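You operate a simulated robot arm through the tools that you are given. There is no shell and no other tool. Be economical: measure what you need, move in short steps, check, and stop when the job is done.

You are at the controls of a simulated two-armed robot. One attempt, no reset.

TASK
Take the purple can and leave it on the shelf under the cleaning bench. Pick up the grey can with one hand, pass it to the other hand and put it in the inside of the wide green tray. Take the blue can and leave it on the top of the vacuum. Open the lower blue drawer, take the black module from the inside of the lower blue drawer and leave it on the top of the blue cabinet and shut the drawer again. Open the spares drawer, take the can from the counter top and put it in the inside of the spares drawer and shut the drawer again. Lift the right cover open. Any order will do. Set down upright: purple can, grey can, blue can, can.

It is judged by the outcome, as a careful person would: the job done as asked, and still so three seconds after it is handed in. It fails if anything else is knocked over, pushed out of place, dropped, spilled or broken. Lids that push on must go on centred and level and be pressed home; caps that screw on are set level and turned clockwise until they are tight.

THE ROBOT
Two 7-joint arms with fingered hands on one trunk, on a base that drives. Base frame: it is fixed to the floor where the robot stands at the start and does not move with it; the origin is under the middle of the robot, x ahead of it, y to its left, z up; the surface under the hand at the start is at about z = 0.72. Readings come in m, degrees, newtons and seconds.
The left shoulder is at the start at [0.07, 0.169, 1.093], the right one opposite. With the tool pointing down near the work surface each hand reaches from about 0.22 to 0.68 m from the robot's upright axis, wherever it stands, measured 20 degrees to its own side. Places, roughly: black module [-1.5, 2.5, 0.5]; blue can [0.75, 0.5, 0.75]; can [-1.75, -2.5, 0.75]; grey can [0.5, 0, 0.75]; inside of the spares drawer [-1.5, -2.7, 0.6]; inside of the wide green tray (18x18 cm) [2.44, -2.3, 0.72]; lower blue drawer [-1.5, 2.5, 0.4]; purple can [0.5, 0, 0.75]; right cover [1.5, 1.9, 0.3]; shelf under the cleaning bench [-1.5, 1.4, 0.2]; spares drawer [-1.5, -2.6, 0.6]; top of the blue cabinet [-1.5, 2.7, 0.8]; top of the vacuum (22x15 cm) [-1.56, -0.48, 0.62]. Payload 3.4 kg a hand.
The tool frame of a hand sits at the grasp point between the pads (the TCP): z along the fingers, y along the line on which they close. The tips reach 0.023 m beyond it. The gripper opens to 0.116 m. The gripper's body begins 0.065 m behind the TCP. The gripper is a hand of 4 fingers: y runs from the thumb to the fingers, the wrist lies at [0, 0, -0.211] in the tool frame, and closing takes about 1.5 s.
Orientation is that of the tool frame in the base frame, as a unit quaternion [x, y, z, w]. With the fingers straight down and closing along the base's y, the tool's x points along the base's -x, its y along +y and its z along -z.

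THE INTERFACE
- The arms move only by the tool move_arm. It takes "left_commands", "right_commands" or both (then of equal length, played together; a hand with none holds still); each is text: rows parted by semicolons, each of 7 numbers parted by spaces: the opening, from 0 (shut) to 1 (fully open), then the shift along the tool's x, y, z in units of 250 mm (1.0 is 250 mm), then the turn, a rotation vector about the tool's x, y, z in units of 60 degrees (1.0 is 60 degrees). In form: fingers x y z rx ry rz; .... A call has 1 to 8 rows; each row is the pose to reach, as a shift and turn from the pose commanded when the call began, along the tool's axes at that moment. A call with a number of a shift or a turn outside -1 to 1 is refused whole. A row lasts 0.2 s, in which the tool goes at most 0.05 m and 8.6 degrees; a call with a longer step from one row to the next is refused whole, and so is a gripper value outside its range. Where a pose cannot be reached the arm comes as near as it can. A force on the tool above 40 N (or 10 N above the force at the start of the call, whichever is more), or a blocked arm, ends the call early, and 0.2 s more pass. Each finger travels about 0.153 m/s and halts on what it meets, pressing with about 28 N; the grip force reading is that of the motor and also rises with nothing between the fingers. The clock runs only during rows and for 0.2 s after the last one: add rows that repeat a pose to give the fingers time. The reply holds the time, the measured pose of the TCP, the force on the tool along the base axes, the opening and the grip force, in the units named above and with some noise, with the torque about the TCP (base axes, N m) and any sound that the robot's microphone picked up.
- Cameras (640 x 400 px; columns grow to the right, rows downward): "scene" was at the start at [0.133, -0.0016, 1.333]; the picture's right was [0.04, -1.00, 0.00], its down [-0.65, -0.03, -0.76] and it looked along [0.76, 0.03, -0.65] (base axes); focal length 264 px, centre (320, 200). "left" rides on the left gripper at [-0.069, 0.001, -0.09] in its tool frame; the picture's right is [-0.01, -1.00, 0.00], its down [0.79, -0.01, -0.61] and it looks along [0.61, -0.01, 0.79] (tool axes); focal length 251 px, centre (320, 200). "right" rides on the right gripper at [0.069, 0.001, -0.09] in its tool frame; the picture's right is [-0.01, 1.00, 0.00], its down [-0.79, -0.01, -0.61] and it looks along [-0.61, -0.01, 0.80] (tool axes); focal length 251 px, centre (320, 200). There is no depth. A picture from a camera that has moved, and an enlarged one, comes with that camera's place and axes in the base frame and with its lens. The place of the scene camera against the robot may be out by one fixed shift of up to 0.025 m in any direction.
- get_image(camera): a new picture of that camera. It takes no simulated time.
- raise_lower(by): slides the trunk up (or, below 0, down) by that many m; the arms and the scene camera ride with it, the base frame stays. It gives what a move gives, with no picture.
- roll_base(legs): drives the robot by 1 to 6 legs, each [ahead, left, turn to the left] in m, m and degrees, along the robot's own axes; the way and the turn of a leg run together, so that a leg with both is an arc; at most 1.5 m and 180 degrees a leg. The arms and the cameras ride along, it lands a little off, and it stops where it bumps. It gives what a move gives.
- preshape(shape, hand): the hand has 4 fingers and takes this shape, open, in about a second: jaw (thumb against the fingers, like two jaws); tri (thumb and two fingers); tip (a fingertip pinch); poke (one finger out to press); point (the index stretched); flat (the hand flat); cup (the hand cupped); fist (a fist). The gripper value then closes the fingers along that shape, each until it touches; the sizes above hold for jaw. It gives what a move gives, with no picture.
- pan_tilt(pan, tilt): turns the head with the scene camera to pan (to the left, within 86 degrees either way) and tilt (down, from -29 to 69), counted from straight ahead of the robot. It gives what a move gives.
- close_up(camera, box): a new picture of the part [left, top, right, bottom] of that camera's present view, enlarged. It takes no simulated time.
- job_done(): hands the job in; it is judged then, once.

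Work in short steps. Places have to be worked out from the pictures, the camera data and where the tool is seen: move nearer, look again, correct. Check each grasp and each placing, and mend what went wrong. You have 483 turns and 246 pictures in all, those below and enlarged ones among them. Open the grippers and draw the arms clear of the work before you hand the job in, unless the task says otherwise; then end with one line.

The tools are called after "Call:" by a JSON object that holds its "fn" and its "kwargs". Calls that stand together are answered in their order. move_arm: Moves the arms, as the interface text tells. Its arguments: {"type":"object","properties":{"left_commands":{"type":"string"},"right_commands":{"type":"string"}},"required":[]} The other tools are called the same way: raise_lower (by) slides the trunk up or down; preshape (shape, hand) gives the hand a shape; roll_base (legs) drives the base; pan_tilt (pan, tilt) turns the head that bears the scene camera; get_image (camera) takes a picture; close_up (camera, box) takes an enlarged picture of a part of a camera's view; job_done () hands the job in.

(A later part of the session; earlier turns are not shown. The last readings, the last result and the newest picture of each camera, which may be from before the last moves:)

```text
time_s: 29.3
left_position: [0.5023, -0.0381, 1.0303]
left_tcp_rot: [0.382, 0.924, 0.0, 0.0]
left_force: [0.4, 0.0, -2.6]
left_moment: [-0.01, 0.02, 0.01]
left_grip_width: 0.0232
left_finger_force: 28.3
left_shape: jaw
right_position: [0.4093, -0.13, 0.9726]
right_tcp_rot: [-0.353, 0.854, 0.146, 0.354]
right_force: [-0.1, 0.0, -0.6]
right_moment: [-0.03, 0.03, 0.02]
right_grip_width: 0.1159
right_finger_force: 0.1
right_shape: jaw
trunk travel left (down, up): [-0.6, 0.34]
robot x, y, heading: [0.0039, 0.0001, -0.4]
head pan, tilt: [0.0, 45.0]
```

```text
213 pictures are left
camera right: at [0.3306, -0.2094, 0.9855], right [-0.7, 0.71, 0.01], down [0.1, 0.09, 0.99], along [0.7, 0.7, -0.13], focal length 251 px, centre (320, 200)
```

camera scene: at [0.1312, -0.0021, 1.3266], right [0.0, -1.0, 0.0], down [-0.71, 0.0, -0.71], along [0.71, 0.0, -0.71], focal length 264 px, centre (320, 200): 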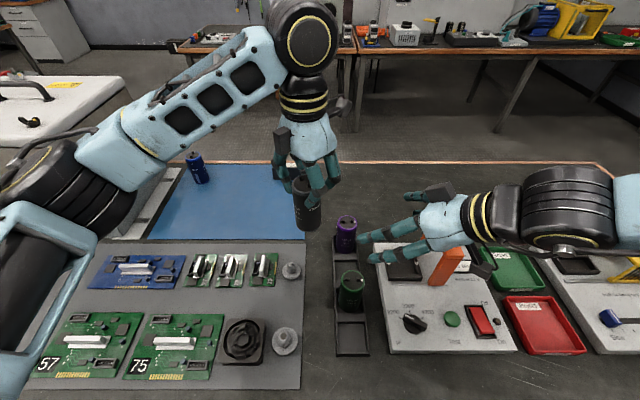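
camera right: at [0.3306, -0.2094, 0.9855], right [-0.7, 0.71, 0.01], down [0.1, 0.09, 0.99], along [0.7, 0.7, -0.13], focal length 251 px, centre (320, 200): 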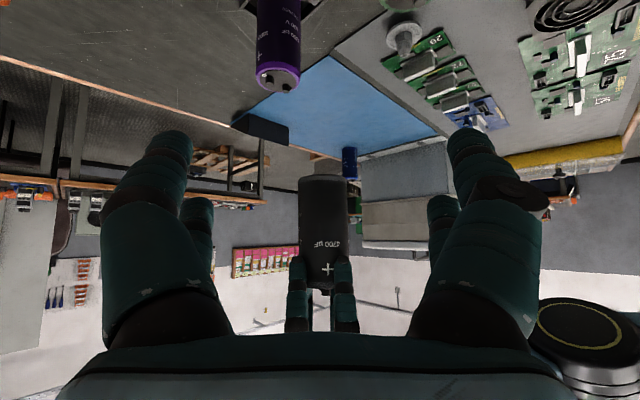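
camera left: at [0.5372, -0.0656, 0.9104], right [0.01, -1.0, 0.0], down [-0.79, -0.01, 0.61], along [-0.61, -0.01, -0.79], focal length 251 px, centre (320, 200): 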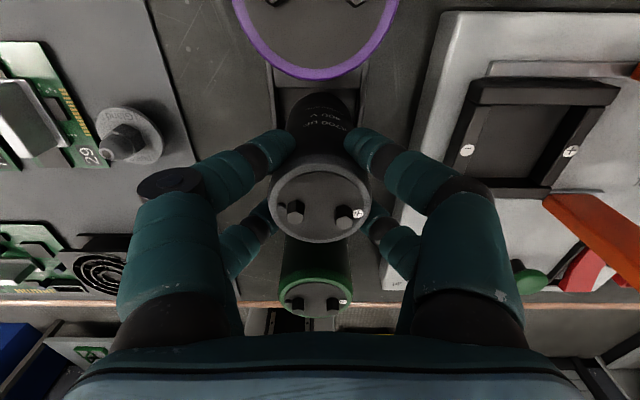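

Well aligned. I advance the right hand 10 cm horizontally along its approach line.

Call:
{"fn": "move_arm", "kwargs": {"right_commands": "1 -0.094 0.0 0.094 0 0 0;1 -0.188 0 0.189 0 0 0;1 -0.282 0 0.283 0 0 0"}}

Call:
{"fn": "get_image", "kwargs": {"camera": "right"}}

Call:
{"fn": "close_up", "kwargs": {"camera": "scene", "box": [250, 80, 450, 240]}}

```text
time_s: 30.1
left_position: [0.5035, -0.0353, 1.0306]
left_tcp_rot: [0.382, 0.924, -0.001, -0.001]
left_force: [-0.1, 0.8, -3.4]
left_moment: [-0.06, -0.01, -0.02]
left_grip_width: 0.0231
left_finger_force: 27.9
left_shape: jaw
right_position: [0.4835, -0.0559, 0.9716]
right_tcp_rot: [-0.354, 0.853, 0.146, 0.354]
right_force: [0.2, 0.2, 0.0]
right_moment: [-0.03, -0.02, 0.0]
right_grip_width: 0.1159
right_finger_force: 0.0
right_shape: jaw
trunk travel left (down, up): [-0.6, 0.34]
robot x, y, heading: [0.0033, -0.0005, -0.1]
head pan, tilt: [0.0, 45.0]
```

```text
212 pictures are left
camera right: at [0.4034, -0.1342, 0.9858], right [-0.7, 0.71, 0.0], down [0.1, 0.09, 0.99], along [0.71, 0.7, -0.13], focal length 251 px, centre (320, 200)
```

right: 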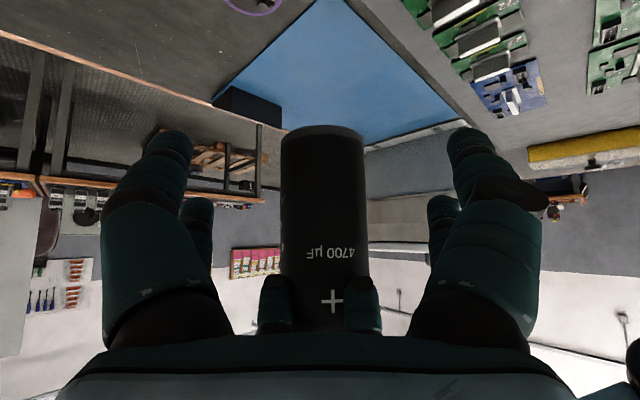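

```text
2.50 times, centred on (350, 160) of scene
camera zoom: at [0.1312, -0.0038, 1.3266], right [0.0, -1.0, 0.0], down [-0.71, 0.0, -0.71], along [0.71, 0.0, -0.71], focal length 660 px, centre (245, 300)
```

zoom: 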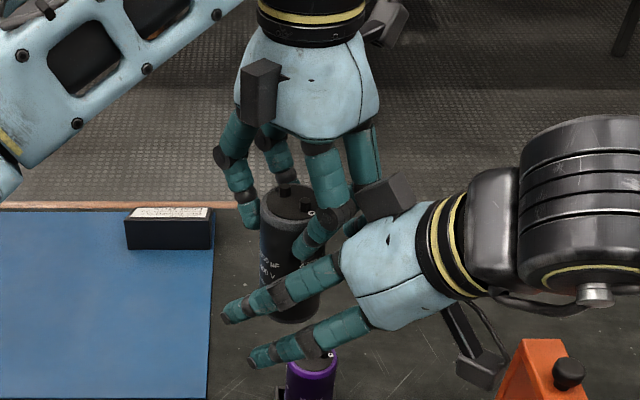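

A black box on the back of the right hand would meet the left fingers at this 45° slant. I back off and flatten the right hand's slant to about 15°.

Call:
{"fn": "move_arm", "kwargs": {"right_commands": "1 0.094 0.0 -0.094 0 0 0;1 0.188 0 -0.189 0 0 0;1 0.282 0 -0.283 0 0 0;1 0.282 0 -0.283 0 -0.125 0;1 0.282 0 -0.283 0 -0.25 0;1 0.282 0 -0.283 0 -0.375 0;1 0.282 0 -0.283 0 -0.5 0"}}

Call:
{"fn": "get_image", "kwargs": {"camera": "right"}}

Call:
{"fn": "get_image", "kwargs": {"camera": "scene"}}

```text
time_s: 31.7
left_position: [0.5037, -0.0374, 1.0312]
left_tcp_rot: [0.382, 0.924, -0.001, -0.001]
left_force: [0.8, 0.4, -2.9]
left_moment: [-0.04, 0.02, -0.01]
left_grip_width: 0.0232
left_finger_force: 27.8
left_shape: jaw
right_position: [0.435, -0.1318, 0.9662]
right_tcp_rot: [-0.309, 0.744, 0.227, 0.547]
right_force: [-0.7, 0.1, 0.7]
right_moment: [0.0, 0.0, 0.0]
right_grip_width: 0.1159
right_finger_force: 0.0
right_shape: jaw
right hand out of reach, approached as far as the arm can: row 4, 5, 6, 7
trunk travel left (down, up): [-0.6, 0.34]
robot x, y, heading: [-0.0025, 0.0043, 0.0]
head pan, tilt: [0.0, 45.0]
```

```text
210 pictures are left
camera right: at [0.3608, -0.2068, 0.927], right [-0.71, 0.71, 0.01], down [-0.24, -0.25, 0.94], along [0.67, 0.66, 0.34], focal length 251 px, centre (320, 200)
```

right: 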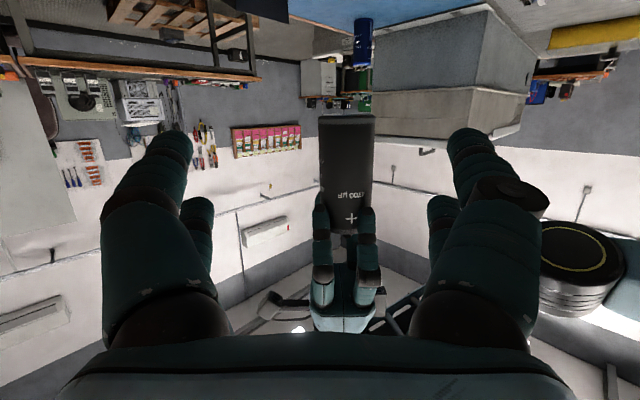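

```text
209 pictures are left
camera scene: at [0.1304, -0.005, 1.3267], right [0.0, -1.0, 0.0], down [-0.71, 0.0, -0.71], along [0.71, 0.0, -0.71], focal length 264 px, centre (320, 200)
```

scene: 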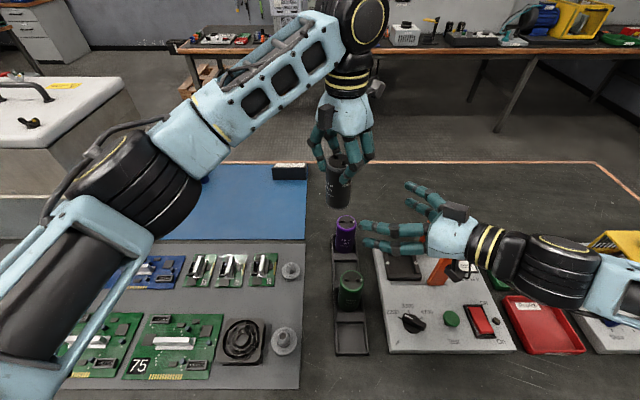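

Slant is about 17° now. I correct sideways 18 mm and advance most of the way.

Call:
{"fn": "move_arm", "kwargs": {"right_commands": "1 -0.04 0.073 0.1 0 0 0;1 -0.08 0.073 0.2 0 0 0;1 -0.116 0.073 0.29 0 0 0"}}

Call:
{"fn": "get_image", "kwargs": {"camera": "right"}}

Call:
{"fn": "close_up", "kwargs": {"camera": "scene", "box": [270, 80, 470, 240]}}

```text
time_s: 32.5
left_position: [0.5038, -0.0359, 1.0307]
left_tcp_rot: [0.383, 0.924, -0.002, 0.0]
left_force: [1.0, 0.5, -3.6]
left_moment: [0.0, -0.04, -0.04]
left_grip_width: 0.0234
left_finger_force: 27.8
left_shape: jaw
right_position: [0.4848, -0.0597, 1.0193]
right_tcp_rot: [-0.303, 0.739, 0.233, 0.554]
right_force: [0.7, -0.2, -0.1]
right_moment: [-0.04, -0.01, -0.02]
right_grip_width: 0.1159
right_finger_force: 0.0
right_shape: jaw
right hand out of reach, approached as far as the arm can: row 1, 2, 3
trunk travel left (down, up): [-0.6, 0.34]
robot x, y, heading: [0.0001, -0.0019, 0.0]
head pan, tilt: [0.0, 45.0]
```

```text
208 pictures are left
camera right: at [0.4098, -0.1336, 0.9773], right [-0.7, 0.71, 0.02], down [-0.25, -0.27, 0.93], along [0.67, 0.65, 0.36], focal length 251 px, centre (320, 200)
```

right: 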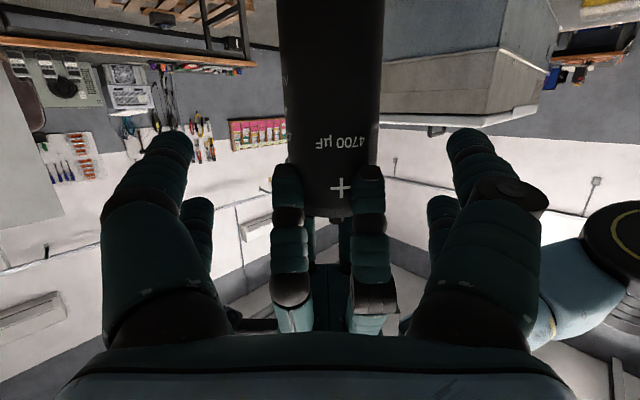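

```text
2.50 times, centred on (370, 160) of scene
camera zoom: at [0.132, -0.003, 1.3265], right [0.0, -1.0, 0.0], down [-0.71, 0.0, -0.71], along [0.71, 0.0, -0.71], focal length 660 px, centre (195, 300)
```

zoom: 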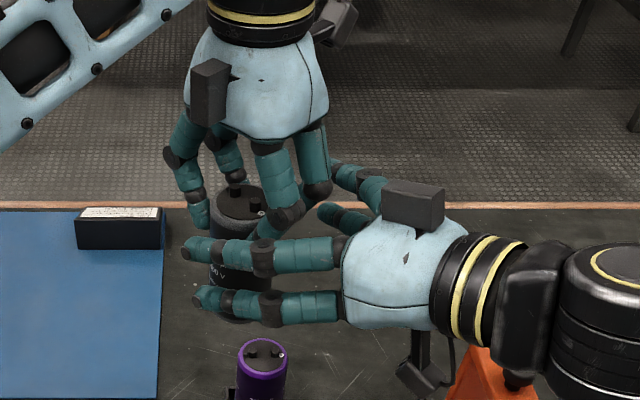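

The right arm is folded too tightly here, so it drifted up. I back it off and move the handover further ahead: can to about (0.62, 0.0).

Call:
{"fn": "move_arm", "kwargs": {"right_commands": "1 0.05 0 -0.15 0 0 0;1 0.097 0 -0.306 0 0 0;1 0.097 0 -0.306 0 0 0;1 0.097 0 -0.306 0 0 0", "left_commands": "0 0 0 0 0 0 0;0 -0.076 0.144 0 0 0 0;0 -0.152 0.288 0 0 0 0;0 -0.229 0.433 0 0 0 0"}}

```text
time_s: 33.5
left_position: [0.586, 0.0136, 1.0188]
left_tcp_rot: [0.383, 0.924, 0.0, -0.001]
left_force: [1.3, 0.8, -2.3]
left_moment: [-0.02, 0.02, 0.01]
left_grip_width: 0.0232
left_finger_force: 27.8
left_shape: jaw
left hand out of reach, approached as far as the arm can: row 3, 4
right_position: [0.447, -0.1184, 1.0132]
right_tcp_rot: [-0.304, 0.733, 0.232, 0.563]
right_force: [0.1, 0.8, 1.1]
right_moment: [-0.01, 0.01, 0.02]
right_grip_width: 0.1157
right_finger_force: 0.2
right_shape: jaw
right hand out of reach, approached as far as the arm can: row 2, 3, 4
trunk travel left (down, up): [-0.6, 0.34]
robot x, y, heading: [-0.0026, 0.0023, -0.2]
head pan, tilt: [0.0, 45.0]
```

Both hands are high relative to the shoulders; I raise the trunk 12 cm so that the arms can work lower and reach further.

Call:
{"fn": "raise_lower", "kwargs": {"by": 0.12}}

Call:
{"fn": "move_arm", "kwargs": {"right_commands": "1 0.15 0 0.05 0 0 0;1 0.3 0 0.1 0 0 0;1 0.35 0.0 0.1 0 0 0", "left_commands": "0 0 0 0.18 0 0 0;0 0 0 0.36 0 0 0;0 -0.09 0.09 0.45 0 0 0"}}

Call:
{"fn": "get_image", "kwargs": {"camera": "right"}}

Call:
{"fn": "get_image", "kwargs": {"camera": "scene"}}

```text
time_s: 35.0
left_position: [0.5864, 0.0121, 1.1398]
left_tcp_rot: [0.384, 0.923, -0.001, 0.0]
left_force: [-0.1, -0.2, -3.2]
left_moment: [-0.02, -0.01, -0.04]
left_grip_width: 0.023
left_finger_force: 27.9
left_shape: jaw
right_position: [0.4474, -0.1209, 1.1342]
right_tcp_rot: [-0.304, 0.732, 0.233, 0.563]
right_force: [-0.7, 0.1, 0.5]
right_moment: [0.0, 0.0, 0.0]
right_grip_width: 0.1158
right_finger_force: 0.1
right_shape: jaw
trunk travel left (down, up): [-0.72, 0.22]
robot x, y, heading: [0.0013, -0.0018, 0.1]
head pan, tilt: [0.0, 45.0]
```

```text
time_s: 35.8
left_position: [0.6062, 0.0176, 1.024]
left_tcp_rot: [0.381, 0.924, 0.0, -0.001]
left_force: [0.7, 0.2, -2.5]
left_moment: [0.01, -0.01, -0.05]
left_grip_width: 0.0231
left_finger_force: 28.0
left_shape: jaw
left hand out of reach, approached as far as the arm can: row 3
right_position: [0.4444, -0.1385, 1.0937]
right_tcp_rot: [-0.304, 0.733, 0.233, 0.562]
right_force: [0.1, -0.2, 0.4]
right_moment: [0.01, -0.01, -0.02]
right_grip_width: 0.116
right_finger_force: 0.1
right_shape: jaw
right hand out of reach, approached as far as the arm can: row 1, 2, 3
trunk travel left (down, up): [-0.72, 0.22]
robot x, y, heading: [0.0008, -0.0012, 0.2]
head pan, tilt: [0.0, 45.0]
```

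```text
206 pictures are left
camera right: at [0.3699, -0.213, 1.0492], right [-0.71, 0.71, 0.01], down [-0.26, -0.27, 0.93], along [0.66, 0.65, 0.38], focal length 251 px, centre (320, 200)
```

right: 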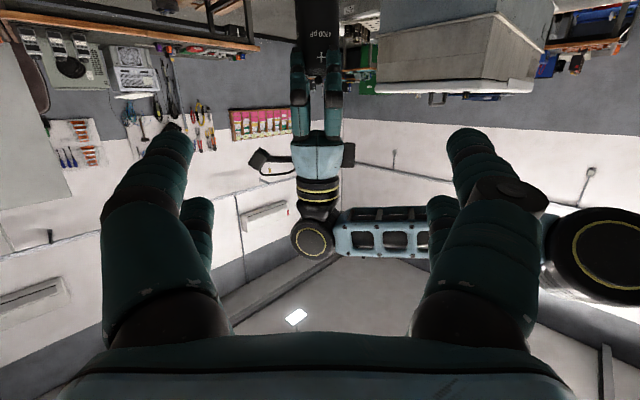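

```text
205 pictures are left
camera scene: at [0.1304, -0.0058, 1.4467], right [0.0, -1.0, 0.0], down [-0.71, 0.0, -0.71], along [0.71, 0.0, -0.71], focal length 264 px, centre (320, 200)
```

scene: 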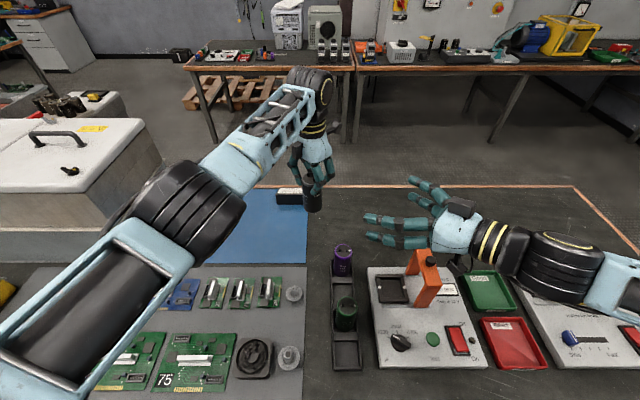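

I bring the right hand lower and forward to a standoff point of about 11 cm from the can.

Call:
{"fn": "move_arm", "kwargs": {"right_commands": "1 0.08 0 0.147 0 0 0;1 0.168 -0.01 0.294 0 0 0;1 0.25 -0.02 0.44 0 0 0;1 0.335 -0.02 0.588 0 0 0"}}

Call:
{"fn": "get_image", "kwargs": {"camera": "right"}}

```text
time_s: 36.8
left_position: [0.6061, 0.0176, 1.0245]
left_tcp_rot: [0.382, 0.924, 0.0, -0.001]
left_force: [0.5, -0.3, -2.4]
left_moment: [-0.04, 0.02, 0.03]
left_grip_width: 0.0229
left_finger_force: 27.8
left_shape: jaw
right_position: [0.4588, -0.1449, 1.0914]
right_tcp_rot: [-0.305, 0.733, 0.233, 0.561]
right_force: [0.1, 0.0, -0.2]
right_moment: [0.04, -0.01, 0.01]
right_grip_width: 0.116
right_finger_force: 0.1
right_shape: jaw
right hand out of reach, approached as far as the arm can: row 1, 2, 3, 4
trunk travel left (down, up): [-0.72, 0.22]
robot x, y, heading: [0.0057, 0.0001, 0.1]
head pan, tilt: [0.0, 45.0]
```

```text
204 pictures are left
camera right: at [0.3839, -0.2181, 1.0481], right [-0.71, 0.71, 0.01], down [-0.26, -0.27, 0.93], along [0.66, 0.65, 0.38], focal length 251 px, centre (320, 200)
```

right: 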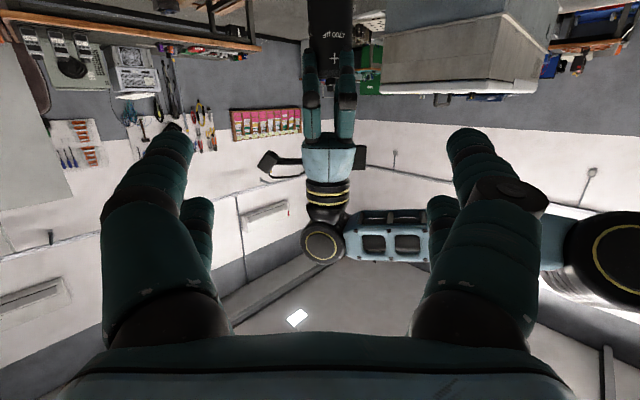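

The right arm is stuck at a joint limit in this pose. I yaw the hand to point more straight ahead, which should free it.

Call:
{"fn": "move_arm", "kwargs": {"right_commands": "1 0 0 0 0.12 0 0.038;1 0 0 0 0.24 0 0.075;1 0 0 0 0.36 0 0.113;1 0 0 0 0.477 0 0.15;1 0 0 0 0.58 0 0.183;1 0 0 0 0.66 0 0.208"}}

```text
time_s: 38.2
left_position: [0.6048, 0.018, 1.0246]
left_tcp_rot: [0.381, 0.924, 0.0, 0.0]
left_force: [-0.5, -0.5, -1.7]
left_moment: [0.0, 0.01, -0.03]
left_grip_width: 0.0231
left_finger_force: 27.9
left_shape: jaw
right_position: [0.5048, -0.2504, 1.1411]
right_tcp_rot: [-0.027, 0.8, 0.03, 0.598]
right_force: [-0.1, -1.2, -0.5]
right_moment: [-0.01, 0.03, 0.0]
right_grip_width: 0.1163
right_finger_force: 0.1
right_shape: jaw
right hand out of reach, approached as far as the arm can: row 1, 2, 3, 4, 5, 6
trunk travel left (down, up): [-0.72, 0.22]
robot x, y, heading: [-0.0009, -0.0013, 0.1]
head pan, tilt: [0.0, 45.0]
```

Now it points ahead and is free to extend. I move it forward and down.

Call:
{"fn": "move_arm", "kwargs": {"right_commands": "1 0.06 0 0.145 0 0 0;1 0.12 0 0.29 0 0 0;1 0.18 0 0.43 0 0 0;1 0.248 0 0.57 0 0 0"}}

```text
time_s: 39.2
left_position: [0.6067, 0.0171, 1.0246]
left_tcp_rot: [0.382, 0.924, 0.0, -0.001]
left_force: [0.5, 0.3, -2.9]
left_moment: [-0.03, 0.01, 0.0]
left_grip_width: 0.023
left_finger_force: 28.4
left_shape: jaw
right_position: [0.57, -0.2985, 1.1309]
right_tcp_rot: [-0.019, 0.799, 0.03, 0.6]
right_force: [0.5, 0.7, -0.4]
right_moment: [0.02, 0.01, 0.0]
right_grip_width: 0.116
right_finger_force: 0.1
right_shape: jaw
right hand out of reach, approached as far as the arm can: row 1, 2, 3, 4
trunk travel left (down, up): [-0.72, 0.22]
robot x, y, heading: [-0.0018, 0.0038, -0.1]
head pan, tilt: [0.0, 45.0]
```

I look at the arm posture.

Call:
{"fn": "pan_tilt", "kwargs": {"pan": -35, "tilt": 40}}

Call:
{"fn": "get_image", "kwargs": {"camera": "scene"}}

```text
time_s: 40.2
left_position: [0.605, 0.0177, 1.0245]
left_tcp_rot: [0.382, 0.924, -0.001, 0.0]
left_force: [0.1, 0.5, -2.9]
left_moment: [-0.02, -0.02, 0.0]
left_grip_width: 0.0232
left_finger_force: 28.3
left_shape: jaw
right_position: [0.5689, -0.2986, 1.1313]
right_tcp_rot: [-0.02, 0.799, 0.031, 0.6]
right_force: [0.2, -0.2, 0.1]
right_moment: [-0.04, 0.01, -0.01]
right_grip_width: 0.116
right_finger_force: 0.1
right_shape: jaw
trunk travel left (down, up): [-0.72, 0.22]
robot x, y, heading: [-0.0002, -0.0014, -0.1]
head pan, tilt: [-35.0, 40.0]
```

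```text
203 pictures are left
camera scene: at [0.1189, -0.0538, 1.454], right [-0.57, -0.82, 0.0], down [-0.53, 0.37, -0.77], along [0.63, -0.44, -0.64], focal length 264 px, centre (320, 200)
```

scene: 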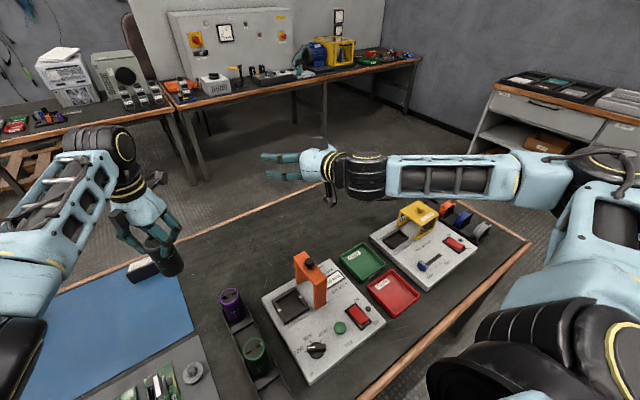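

The elbow is out to the right, so the hand naturally points left (+y). I yaw the right hand to point along +y instead, in two calls.

Call:
{"fn": "move_arm", "kwargs": {"right_commands": "1 0 0 0 -0.128 0 -0.037;1 0 0 0 -0.255 0 -0.075;1 0 0 0 -0.383 0 -0.112;1 0 0 0 -0.51 0 -0.15;1 0 0 0 -0.638 0 -0.187"}}

Call:
{"fn": "move_arm", "kwargs": {"right_commands": "1 0 0 0 -0.128 0 -0.037;1 0 0 0 -0.255 0 -0.075;1 0 0 0 -0.383 0 -0.112;1 0 0 0 -0.51 0 -0.15;1 0 0 0 -0.638 0 -0.187"}}

```text
time_s: 41.4
left_position: [0.6072, 0.0168, 1.0247]
left_tcp_rot: [0.382, 0.924, -0.001, -0.001]
left_force: [-0.5, -0.5, -3.2]
left_moment: [0.02, 0.0, 0.02]
left_grip_width: 0.0228
left_finger_force: 27.7
left_shape: jaw
right_position: [0.5671, -0.3013, 1.1194]
right_tcp_rot: [-0.266, 0.762, 0.207, 0.553]
right_force: [0.5, 0.4, 0.3]
right_moment: [-0.02, -0.02, 0.03]
right_grip_width: 0.116
right_finger_force: 0.1
right_shape: jaw
right hand out of reach, approached as far as the arm can: row 4, 5
trunk travel left (down, up): [-0.72, 0.22]
robot x, y, heading: [-0.0021, 0.0029, 0.1]
head pan, tilt: [-35.0, 40.0]
```

```text
time_s: 42.6
left_position: [0.6058, 0.017, 1.0245]
left_tcp_rot: [0.383, 0.924, -0.001, -0.001]
left_force: [0.6, 0.4, -2.5]
left_moment: [-0.02, 0.01, -0.01]
left_grip_width: 0.023
left_finger_force: 28.3
left_shape: jaw
right_position: [0.5669, -0.3001, 1.121]
right_tcp_rot: [-0.505, 0.621, 0.391, 0.454]
right_force: [-0.1, -0.1, 0.9]
right_moment: [-0.02, 0.0, 0.02]
right_grip_width: 0.1164
right_finger_force: 0.1
right_shape: jaw
trunk travel left (down, up): [-0.72, 0.22]
robot x, y, heading: [-0.0013, 0.0013, -0.1]
head pan, tilt: [-35.0, 40.0]
```

Now reachable with a 16° slant, pointing +y. I bring the right hand down to a standoff and yaw the left hand to match.

Call:
{"fn": "move_arm", "kwargs": {"right_commands": "1 0.089 0.038 0.13 0 0 0;1 0.178 0.076 0.26 0 0 0;1 0.266 0.114 0.39 0 0 0;1 0.355 0.152 0.52 0 0 0;1 0.444 0.19 0.65 0 0 0", "left_commands": "0 -0.012 -0.064 -0.01 0 0 -0.117;0 -0.024 -0.128 -0.02 0 0 -0.233;0 -0.036 -0.192 -0.02 0 0 -0.35;0 -0.048 -0.256 -0.02 0 0 -0.467;0 -0.06 -0.32 -0.02 0 0 -0.583"}}

Call:
{"fn": "pan_tilt", "kwargs": {"pan": -5, "tilt": 45}}

Call:
{"fn": "get_image", "kwargs": {"camera": "right"}}

Call:
{"fn": "get_image", "kwargs": {"camera": "scene"}}

```text
time_s: 43.8
left_position: [0.5576, -0.0517, 1.0311]
left_tcp_rot: [0.086, 0.996, 0.0, -0.001]
left_force: [0.3, -1.0, -2.4]
left_moment: [0.05, 0.0, -0.01]
left_grip_width: 0.0229
left_finger_force: 28.1
left_shape: jaw
right_position: [0.5234, -0.1697, 0.9848]
right_tcp_rot: [-0.505, 0.623, 0.389, 0.454]
right_force: [0.2, 0.0, 0.9]
right_moment: [0.0, 0.0, 0.0]
right_grip_width: 0.116
right_finger_force: 0.1
right_shape: jaw
right hand out of reach, approached as far as the arm can: row 5
trunk travel left (down, up): [-0.72, 0.22]
robot x, y, heading: [0.0008, -0.0017, 0.2]
head pan, tilt: [-35.0, 40.0]
```

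```text
time_s: 44.8
left_position: [0.5592, -0.0507, 1.0293]
left_tcp_rot: [0.087, 0.996, 0.0, -0.001]
left_force: [0.2, 0.0, -3.6]
left_moment: [0.0, 0.01, 0.01]
left_grip_width: 0.0227
left_finger_force: 28.1
left_shape: jaw
right_position: [0.5237, -0.1688, 0.9848]
right_tcp_rot: [-0.504, 0.622, 0.39, 0.455]
right_force: [0.5, -0.6, -0.3]
right_moment: [-0.03, -0.05, 0.02]
right_grip_width: 0.1162
right_finger_force: 0.0
right_shape: jaw
trunk travel left (down, up): [-0.72, 0.22]
robot x, y, heading: [-0.0014, -0.0006, -0.1]
head pan, tilt: [-5.0, 45.0]
```

```text
202 pictures are left
camera right: at [0.5033, -0.273, 0.9438], right [-0.98, 0.19, 0.04], down [-0.03, -0.36, 0.93], along [0.19, 0.92, 0.35], focal length 251 px, centre (320, 200)
```

right: 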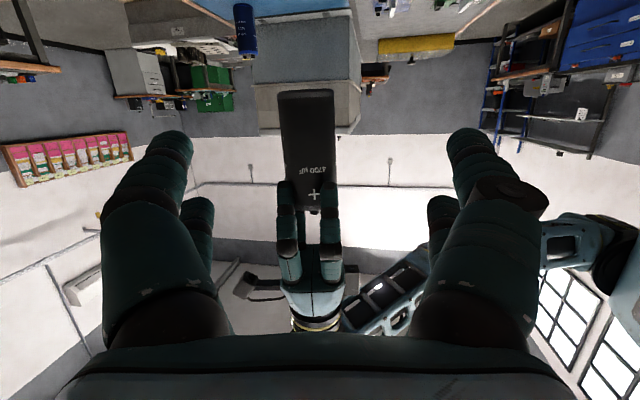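

```text
201 pictures are left
camera scene: at [0.1302, -0.0122, 1.4467], right [-0.09, -1.0, 0.0], down [-0.7, 0.06, -0.71], along [0.7, -0.06, -0.71], focal length 264 px, centre (320, 200)
```

scene: 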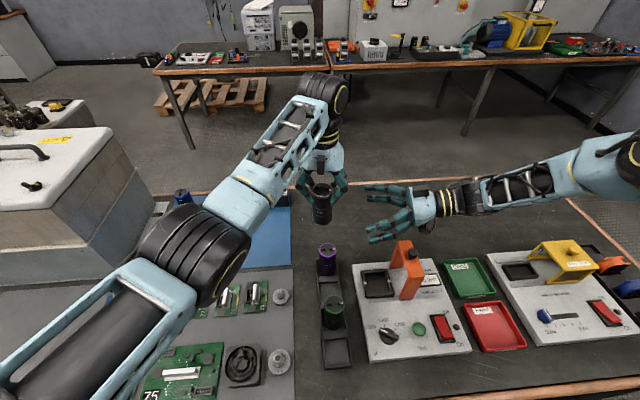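

I leave the right hand still and bring the can to it with the left: first the sideways correction and most of the approach.

Call:
{"fn": "move_arm", "kwargs": {"left_commands": "0 0.054 0 -0.048 0 0 0;0 0.054 -0.15 -0.048 0 0 0;0 0.054 -0.3 -0.048 0 0 0"}}

Call:
{"fn": "get_image", "kwargs": {"camera": "right"}}

Call:
{"fn": "close_up", "kwargs": {"camera": "scene", "box": [270, 120, 450, 264]}}

```text
time_s: 45.6
left_position: [0.5161, -0.1155, 1.0366]
left_tcp_rot: [0.085, 0.996, 0.001, -0.001]
left_force: [-0.3, -0.4, -2.5]
left_moment: [0.0, -0.03, -0.02]
left_grip_width: 0.0224
left_finger_force: 28.3
left_shape: jaw
left hand out of reach, approached as far as the arm can: row 3
right_position: [0.5242, -0.1698, 0.985]
right_tcp_rot: [-0.505, 0.622, 0.39, 0.453]
right_force: [0.7, -0.2, 0.0]
right_moment: [0.0, -0.01, 0.0]
right_grip_width: 0.1159
right_finger_force: 0.0
right_shape: jaw
trunk travel left (down, up): [-0.72, 0.22]
robot x, y, heading: [0.0031, -0.0033, 0.1]
head pan, tilt: [-5.0, 45.0]
```

```text
200 pictures are left
camera right: at [0.5029, -0.2732, 0.9438], right [-0.98, 0.19, 0.04], down [-0.03, -0.36, 0.93], along [0.19, 0.92, 0.36], focal length 251 px, centre (320, 200)
```

right: 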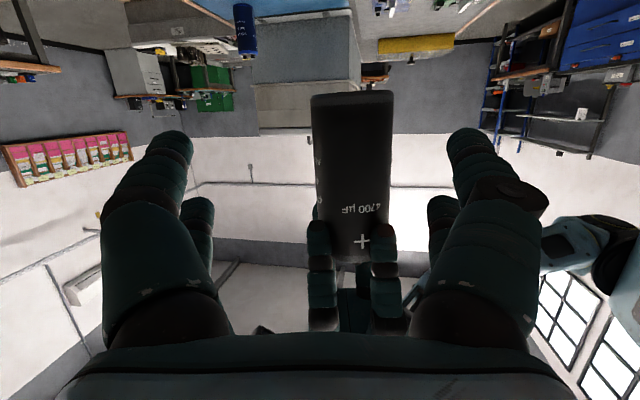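

```text
2.78 times, centred on (360, 192) of scene
camera zoom: at [0.1297, -0.0129, 1.4467], right [-0.09, -1.0, 0.0], down [-0.7, 0.06, -0.71], along [0.7, -0.06, -0.71], focal length 734 px, centre (209, 222)
```

zoom: 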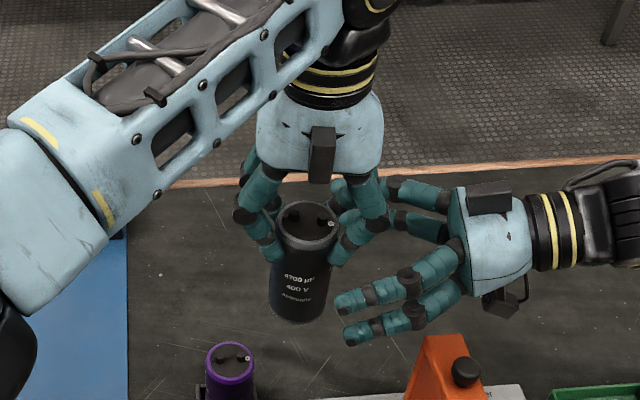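

Can is 18 mm off sideways. I nudge the left hand forward while moving the right hand in a little.

Call:
{"fn": "move_arm", "kwargs": {"right_commands": "1 -0.02 0.036 0.09 0 0 0;1 -0.034 0.05 0.12 0 0 0", "left_commands": "0 -0.03 0 0 0 0 0;0 -0.05 0 0 0 0 0"}}

Call:
{"fn": "get_image", "kwargs": {"camera": "right"}}

```text
time_s: 46.2
left_position: [0.5186, -0.1176, 1.0318]
left_tcp_rot: [0.097, 0.995, 0.002, -0.003]
left_force: [0.1, 0.5, -2.8]
left_moment: [0.0, 0.01, -0.01]
left_grip_width: 0.0226
left_finger_force: 27.7
left_shape: jaw
left hand out of reach, approached as far as the arm can: row 1, 2
right_position: [0.5191, -0.1366, 0.9847]
right_tcp_rot: [-0.505, 0.621, 0.392, 0.454]
right_force: [-0.3, -0.5, 0.4]
right_moment: [0.0, -0.02, -0.04]
right_grip_width: 0.1161
right_finger_force: 0.1
right_shape: jaw
trunk travel left (down, up): [-0.72, 0.22]
robot x, y, heading: [-0.0004, 0.0028, -0.3]
head pan, tilt: [-5.0, 45.0]
```

```text
198 pictures are left
camera right: at [0.4969, -0.2399, 0.9432], right [-0.98, 0.19, 0.04], down [-0.03, -0.36, 0.93], along [0.19, 0.92, 0.36], focal length 251 px, centre (320, 200)
```

right: 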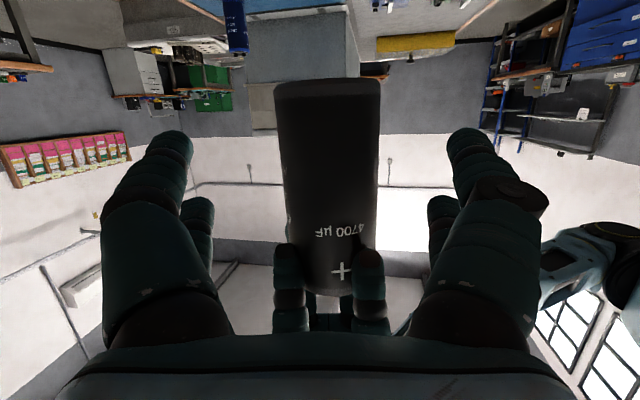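

Nearly in place. I move the right hand in the last 14 mm, slightly lower, and look.

Call:
{"fn": "move_arm", "kwargs": {"right_commands": "1 0.03 0.012 0.008 0 0 0;1 0.015 0.012 0.06 0 0 0"}}

Call:
{"fn": "get_image", "kwargs": {"camera": "right"}}

Call:
{"fn": "close_up", "kwargs": {"camera": "scene", "box": [270, 120, 450, 264]}}

```text
time_s: 46.8
left_position: [0.5188, -0.1165, 1.0323]
left_tcp_rot: [0.097, 0.995, 0.002, -0.004]
left_force: [0.0, 0.8, -3.0]
left_moment: [0.02, 0.0, -0.03]
left_grip_width: 0.0226
left_finger_force: 28.4
left_shape: jaw
right_position: [0.5125, -0.1251, 0.9838]
right_tcp_rot: [-0.504, 0.622, 0.39, 0.454]
right_force: [0.7, -0.4, 0.7]
right_moment: [0.01, -0.03, 0.02]
right_grip_width: 0.1159
right_finger_force: 0.1
right_shape: jaw
right hand out of reach, approached as far as the arm can: row 1, 2
trunk travel left (down, up): [-0.72, 0.22]
robot x, y, heading: [0.001, -0.0015, -0.2]
head pan, tilt: [-5.0, 45.0]
```

```text
197 pictures are left
camera right: at [0.492, -0.2278, 0.9419], right [-0.98, 0.19, 0.04], down [-0.03, -0.36, 0.93], along [0.19, 0.92, 0.36], focal length 251 px, centre (320, 200)
```

right: 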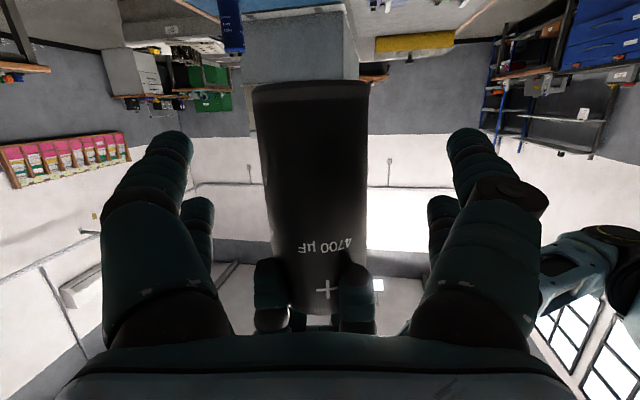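

```text
2.78 times, centred on (360, 192) of scene
camera zoom: at [0.13, -0.0117, 1.4467], right [-0.09, -1.0, 0.0], down [-0.7, 0.06, -0.71], along [0.7, -0.06, -0.71], focal length 734 px, centre (209, 222)
```

zoom: 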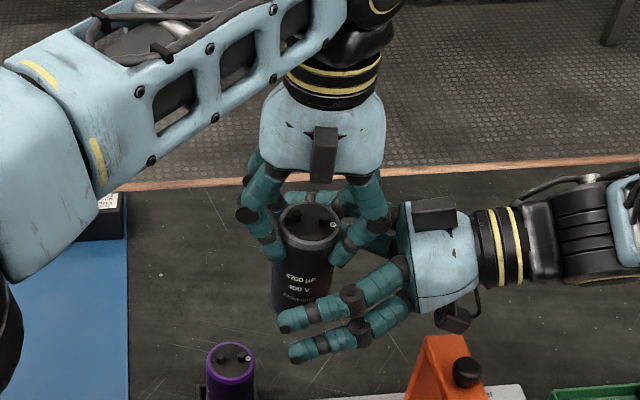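

The right fingers straddle the can below the left fingers. I close the right hand.

Call:
{"fn": "move_arm", "kwargs": {"right_commands": "0.7 0 0 0 0 0 0;0.4 0 0 0 0 0 0;0.1 0 0 0 0 0 0;0 0 0 0 0 0 0;0 0 0 0 0 0 0;0 0 0 0 0 0 0;0 0 0 0 0 0 0"}}

Call:
{"fn": "get_image", "kwargs": {"camera": "right"}}

Call:
{"fn": "close_up", "kwargs": {"camera": "scene", "box": [270, 120, 450, 264]}}

```text
time_s: 48.4
left_position: [0.5195, -0.1177, 1.0325]
left_tcp_rot: [0.097, 0.995, 0.002, -0.004]
left_force: [-4.1, -8.0, -0.6]
left_moment: [-0.23, 0.22, 0.0]
left_grip_width: 0.0226
left_finger_force: 28.3
left_shape: jaw
right_position: [0.5135, -0.1256, 0.9831]
right_tcp_rot: [-0.504, 0.622, 0.39, 0.455]
right_force: [3.1, 8.3, -0.2]
right_moment: [-0.17, -0.06, -0.01]
right_grip_width: 0.0401
right_finger_force: 27.7
right_shape: jaw
trunk travel left (down, up): [-0.72, 0.22]
robot x, y, heading: [-0.003, -0.0005, 0.3]
head pan, tilt: [-5.0, 45.0]
```

```text
195 pictures are left
camera right: at [0.4921, -0.2281, 0.9418], right [-0.98, 0.19, 0.04], down [-0.03, -0.36, 0.93], along [0.19, 0.91, 0.36], focal length 251 px, centre (320, 200)
```

right: 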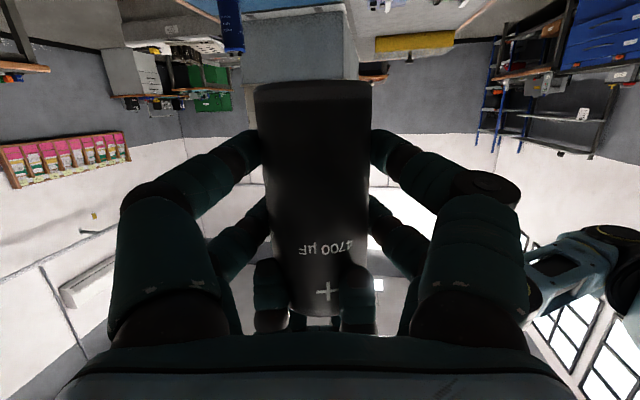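

```text
2.78 times, centred on (360, 192) of scene
camera zoom: at [0.1301, -0.0123, 1.4467], right [-0.09, -1.0, 0.0], down [-0.7, 0.06, -0.71], along [0.7, -0.06, -0.71], focal length 734 px, centre (209, 222)
```

zoom: 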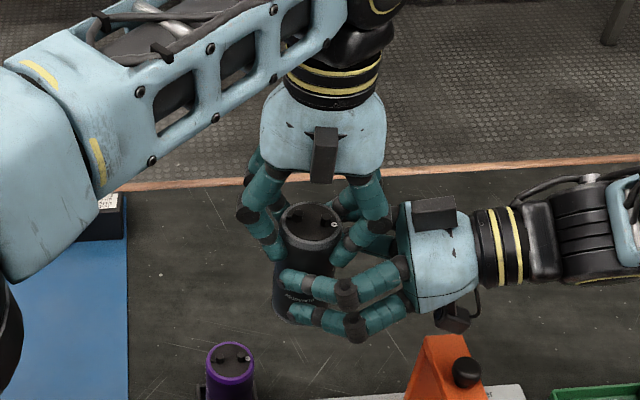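

The right hand holds it. I open the left hand slightly and see whether the right carries the weight, then lift the left off.

Call:
{"fn": "move_arm", "kwargs": {"left_commands": "0.25 0 0 0 0 0 0;0.45 0 0 0 0 0 0;0.45 0 0 -0.1 0 0 0;0.45 0 0 -0.25 0 0 0;0.45 0 0 -0.4 0 0 0;0.6 0.05 0.15 -0.5 0 0 0;0.8 0.1 0.3 -0.6 0 0 0"}}

Call:
{"fn": "get_image", "kwargs": {"camera": "right"}}

Call:
{"fn": "get_image", "kwargs": {"camera": "scene"}}

```text
time_s: 50.0
left_position: [0.5054, -0.0349, 1.1843]
left_tcp_rot: [0.086, 0.996, 0.0, 0.0]
left_force: [0.6, -0.1, -1.2]
left_moment: [-0.01, -0.01, 0.02]
left_grip_width: 0.0927
left_finger_force: 0.1
left_shape: jaw
left hand out of reach, approached as far as the arm can: row 5
right_position: [0.513, -0.1234, 0.9833]
right_tcp_rot: [-0.504, 0.622, 0.39, 0.454]
right_force: [-0.4, 0.5, 0.4]
right_moment: [-0.02, -0.01, 0.01]
right_grip_width: 0.0395
right_finger_force: 28.4
right_shape: jaw
trunk travel left (down, up): [-0.72, 0.22]
robot x, y, heading: [0.0006, -0.0028, -0.1]
head pan, tilt: [-5.0, 45.0]
```

```text
193 pictures are left
camera right: at [0.4918, -0.2267, 0.9423], right [-0.98, 0.19, 0.04], down [-0.03, -0.35, 0.93], along [0.19, 0.92, 0.35], focal length 251 px, centre (320, 200)
```

right: 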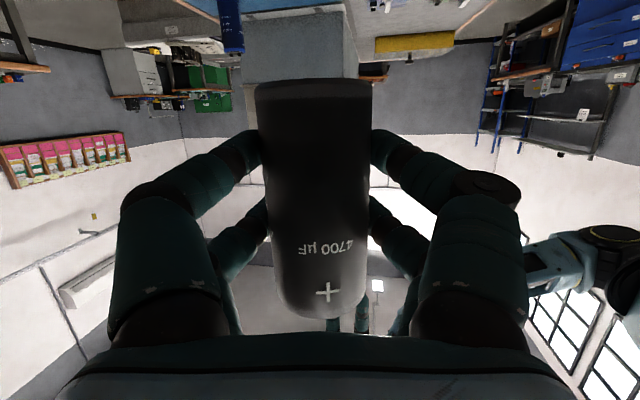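

```text
192 pictures are left
camera scene: at [0.1297, -0.01, 1.4468], right [-0.09, -1.0, 0.0], down [-0.7, 0.06, -0.71], along [0.7, -0.06, -0.71], focal length 264 px, centre (320, 200)
```

scene: 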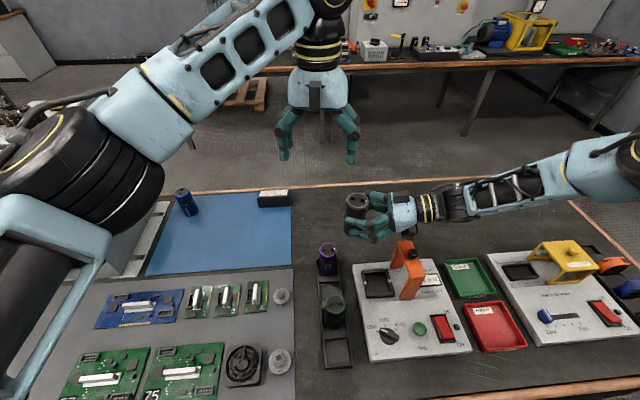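

The grey can is now in the right hand. I pull the right hand back to the right to clear the way for the left hand to take the purple can.

Call:
{"fn": "move_arm", "kwargs": {"right_commands": "0 0.04 0 -0.15 0 0 0;0 0.08 0 -0.3 0 0 0;0 0.12 0 -0.45 0 0 0;0 0.16 0 -0.61 0 0 0;0 0.2 0 -0.767 0 0 0", "left_commands": "0.8 0 0 0.1 0 0 -0.058;0.8 0 0 0.15 0 0 -0.1;0.8 0 0 0.15 0 0 -0.165;0.8 -0.1 -0.05 0.15 0 0 -0.165;0.8 -0.17 -0.1 0.25 0 0 -0.165"}}

Call:
{"fn": "get_image", "kwargs": {"camera": "left"}}

Call:
{"fn": "get_image", "kwargs": {"camera": "scene"}}

```text
time_s: 51.2
left_position: [0.5439, -0.0719, 1.1189]
left_tcp_rot: [0.001, 1.0, 0.002, -0.001]
left_force: [-0.3, 0.0, -0.2]
left_moment: [0.03, -0.01, 0.0]
left_grip_width: 0.0927
left_finger_force: 0.1
left_shape: jaw
right_position: [0.475, -0.3219, 0.9898]
right_tcp_rot: [-0.504, 0.622, 0.391, 0.454]
right_force: [0.1, -0.4, -3.2]
right_moment: [0.0, -0.03, 0.04]
right_grip_width: 0.0396
right_finger_force: 28.2
right_shape: jaw
trunk travel left (down, up): [-0.72, 0.22]
robot x, y, heading: [0.0032, 0.0019, -0.0]
head pan, tilt: [-5.0, 45.0]
```

```text
191 pictures are left
camera left: at [0.614, -0.0731, 1.2076], right [0.01, -1.0, 0.0], down [-0.79, -0.01, 0.61], along [-0.61, 0.0, -0.79], focal length 251 px, centre (320, 200)
```

left: 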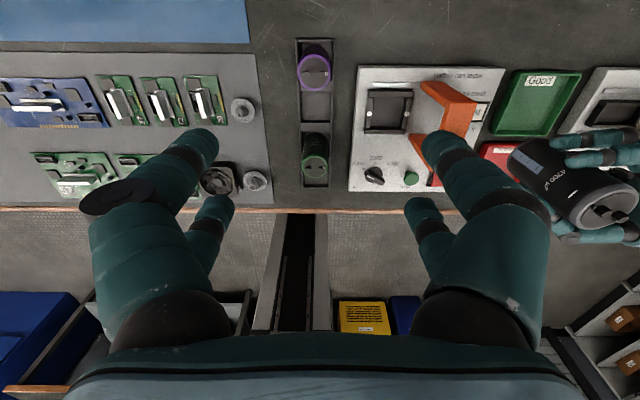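

```text
190 pictures are left
camera scene: at [0.1296, -0.0154, 1.4467], right [-0.09, -1.0, 0.0], down [-0.7, 0.06, -0.71], along [0.7, -0.06, -0.71], focal length 264 px, centre (320, 200)
```

scene: 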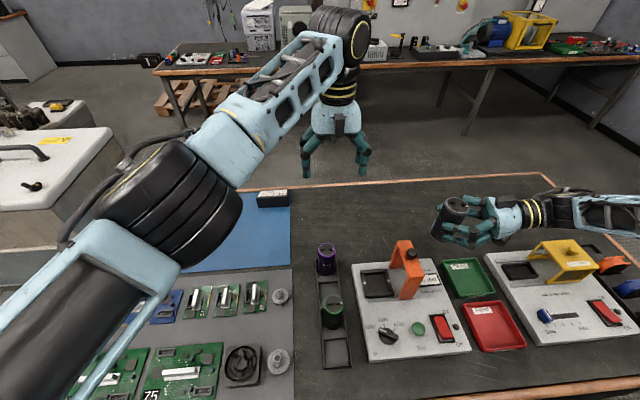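

Purple is near (0.545, -0.063). I lower the left hand above it and look again.

Call:
{"fn": "move_arm", "kwargs": {"left_commands": "0.8 0 0.032 0.18 0 0 0;0.8 0 0.032 0.36 0 0 0;0.8 0 0.032 0.54 0 0 0;0.8 0 0.032 0.72 0 0 0;0.8 0 0.032 0.88 0 0 0"}}

Call:
{"fn": "get_image", "kwargs": {"camera": "left"}}

```text
time_s: 52.4
left_position: [0.544, -0.0628, 0.8986]
left_tcp_rot: [0.001, 1.0, 0.0, -0.001]
left_force: [-0.4, 0.1, 0.0]
left_moment: [-0.02, 0.0, -0.02]
left_grip_width: 0.0924
left_finger_force: 0.1
left_shape: jaw
right_position: [0.4745, -0.3191, 0.9897]
right_tcp_rot: [-0.504, 0.622, 0.39, 0.454]
right_force: [-0.9, -0.6, -2.7]
right_moment: [-0.01, 0.02, -0.01]
right_grip_width: 0.0393
right_finger_force: 28.2
right_shape: jaw
trunk travel left (down, up): [-0.72, 0.22]
robot x, y, heading: [0.0007, 0.0013, -0.1]
head pan, tilt: [-5.0, 45.0]
```

```text
189 pictures are left
camera left: at [0.6136, -0.0628, 0.9882], right [0.01, -1.0, 0.0], down [-0.79, -0.01, 0.61], along [-0.61, 0.0, -0.79], focal length 251 px, centre (320, 200)
```

left: 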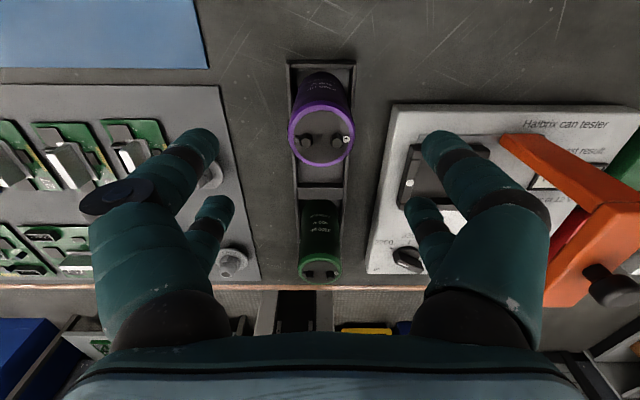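

Aligned. I descend to z 0.80, close and lift.

Call:
{"fn": "move_arm", "kwargs": {"left_commands": "0.8 0.004 0 0.2 0 0 0;0.8 0.004 0 0.394 0 0 0;0.4 0.004 0 0.394 0 0 0;0 0.004 0 0.394 0 0 0;0 0.004 0 0.394 0 0 0;0 0.004 0 0.394 0 0 0;0 0.004 0 0.394 0 0 0"}}

Call:
{"fn": "move_arm", "kwargs": {"left_commands": "0 0 0 -0.15 0 0 0;0 0 0 -0.35 0 0 0;0 0 0 -0.55 0 0 0;0 0 0 -0.75 0 0 0;0 0 0 -0.95 0 0 0"}}

Call:
{"fn": "get_image", "kwargs": {"camera": "scene"}}

```text
time_s: 54.0
left_position: [0.5325, -0.0527, 0.8032]
left_tcp_rot: [0.001, 1.0, 0.0, -0.001]
left_force: [0.6, 0.4, -0.4]
left_moment: [0.02, -0.04, 0.0]
left_grip_width: 0.0311
left_finger_force: 28.6
left_shape: jaw
left hand out of reach, approached as far as the arm can: row 1, 2, 3, 4, 5, 6, 7
right_position: [0.475, -0.3192, 0.9911]
right_tcp_rot: [-0.504, 0.622, 0.391, 0.454]
right_force: [0.2, 0.2, -2.7]
right_moment: [-0.04, 0.0, 0.03]
right_grip_width: 0.0396
right_finger_force: 28.3
right_shape: jaw
trunk travel left (down, up): [-0.72, 0.22]
robot x, y, heading: [-0.0, 0.0003, -0.1]
head pan, tilt: [-5.0, 45.0]
```

```text
time_s: 55.2
left_position: [0.5314, -0.0521, 1.0403]
left_tcp_rot: [0.001, 1.0, -0.001, 0.0]
left_force: [0.1, -0.4, -2.9]
left_moment: [0.03, 0.04, -0.03]
left_grip_width: 0.0308
left_finger_force: 28.0
left_shape: jaw
right_position: [0.475, -0.3189, 0.9907]
right_tcp_rot: [-0.504, 0.622, 0.391, 0.454]
right_force: [0.3, 0.4, -2.2]
right_moment: [-0.03, 0.0, 0.02]
right_grip_width: 0.0395
right_finger_force: 27.8
right_shape: jaw
trunk travel left (down, up): [-0.72, 0.22]
robot x, y, heading: [0.0027, 0.0031, -0.2]
head pan, tilt: [-5.0, 45.0]
```

```text
188 pictures are left
camera scene: at [0.13, -0.0121, 1.4467], right [-0.09, -1.0, 0.0], down [-0.7, 0.06, -0.71], along [0.7, -0.06, -0.71], focal length 264 px, centre (320, 200)
```

scene: 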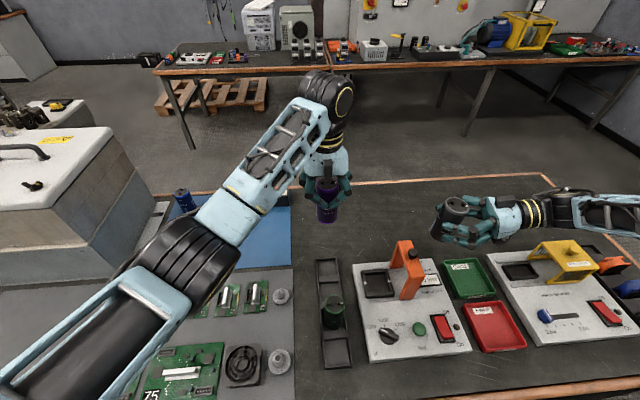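

Purple is in the left hand, grey in the right. I raise the trunk a bit for clearance and drive around the bench's right end, pausing before the tool bench.

Call:
{"fn": "raise_lower", "kwargs": {"by": 0.1}}

Call:
{"fn": "roll_base", "kwargs": {"legs": [[-0.2, 0, 0], [0, -1.5, 0], [0, -0.2, 0]]}}

Call:
{"fn": "pan_tilt", "kwargs": {"pan": 0, "tilt": 30}}

Call:
{"fn": "get_image", "kwargs": {"camera": "scene"}}

```text
time_s: 56.5
left_position: [0.5335, -0.0535, 1.1395]
left_tcp_rot: [0.001, 1.0, 0.0, -0.002]
left_force: [0.2, -0.6, -3.1]
left_moment: [0.01, 0.02, -0.01]
left_grip_width: 0.0308
left_finger_force: 27.9
left_shape: jaw
right_position: [0.4744, -0.3191, 1.0902]
right_tcp_rot: [-0.504, 0.622, 0.39, 0.454]
right_force: [-0.4, -0.9, -2.7]
right_moment: [-0.03, 0.04, -0.01]
right_grip_width: 0.0395
right_finger_force: 28.3
right_shape: jaw
trunk travel left (down, up): [-0.82, 0.12]
robot x, y, heading: [0.0019, 0.0016, -0.0]
head pan, tilt: [-5.0, 45.0]
```

```text
time_s: 66.3
left_position: [0.3239, -1.7511, 1.1394]
left_tcp_rot: [0.003, 1.0, -0.001, -0.001]
left_force: [-0.6, 0.5, -3.2]
left_moment: [0.0, 0.03, -0.02]
left_grip_width: 0.0307
left_finger_force: 28.9
left_shape: jaw
right_position: [0.2665, -2.0177, 1.093]
right_tcp_rot: [-0.503, 0.624, 0.389, 0.454]
right_force: [-0.2, 0.5, -2.4]
right_moment: [-0.04, 0.01, -0.03]
right_grip_width: 0.0395
right_finger_force: 27.2
right_shape: jaw
trunk travel left (down, up): [-0.82, 0.12]
robot x, y, heading: [-0.2071, -1.6963, -0.4]
head pan, tilt: [-5.0, 45.0]
```

```text
time_s: 67.1
left_position: [0.325, -1.7534, 1.139]
left_tcp_rot: [0.003, 1.0, 0.001, -0.001]
left_force: [-0.2, 0.1, -1.4]
left_moment: [0.03, -0.01, -0.01]
left_grip_width: 0.0306
left_finger_force: 28.2
left_shape: jaw
right_position: [0.2653, -2.0206, 1.0902]
right_tcp_rot: [-0.503, 0.624, 0.39, 0.455]
right_force: [0.7, 0.9, -2.6]
right_moment: [-0.02, 0.02, -0.01]
right_grip_width: 0.0394
right_finger_force: 28.1
right_shape: jaw
trunk travel left (down, up): [-0.82, 0.12]
robot x, y, heading: [-0.2086, -1.7017, -0.1]
head pan, tilt: [0.0, 30.0]
```

```text
187 pictures are left
camera scene: at [-0.0679, -1.7053, 1.5692], right [-0.01, -1.0, 0.0], down [-0.5, 0.0, -0.87], along [0.87, 0.0, -0.5], focal length 264 px, centre (320, 200)
```

scene: 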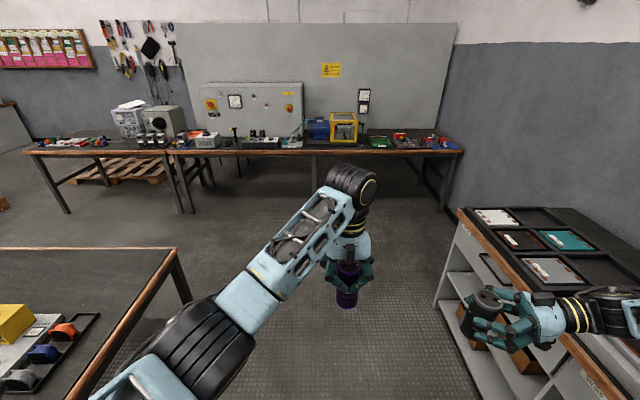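

Clear lane ahead; the green tray is near (2.5, -2.3). I drive forward, then right.

Call:
{"fn": "roll_base", "kwargs": {"legs": [[1.5, 0, 0], [0.25, 0, 0], [0, -0.55, 0]]}}

Call:
{"fn": "get_image", "kwargs": {"camera": "scene"}}

```text
time_s: 78.7
left_position: [2.0605, -2.3247, 1.1402]
left_tcp_rot: [0.004, 1.0, 0.0, 0.0]
left_force: [0.8, 0.9, -2.9]
left_moment: [0.02, 0.01, 0.03]
left_grip_width: 0.0307
left_finger_force: 27.9
left_shape: jaw
right_position: [2.0005, -2.5897, 1.0908]
right_tcp_rot: [-0.501, 0.624, 0.389, 0.456]
right_force: [0.3, -0.4, -2.5]
right_moment: [-0.04, 0.01, 0.0]
right_grip_width: 0.0395
right_finger_force: 28.1
right_shape: jaw
trunk travel left (down, up): [-0.82, 0.12]
robot x, y, heading: [1.5291, -2.2676, -0.6]
head pan, tilt: [0.0, 30.0]
```

```text
186 pictures are left
camera scene: at [1.668, -2.2733, 1.5693], right [-0.01, -1.0, 0.0], down [-0.5, 0.0, -0.87], along [0.87, -0.01, -0.5], focal length 264 px, centre (320, 200)
```

scene: 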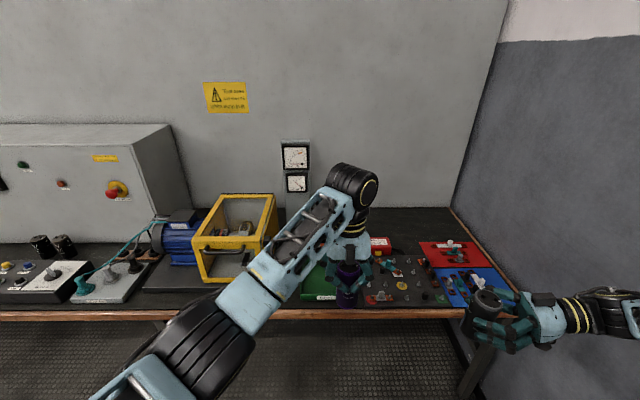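

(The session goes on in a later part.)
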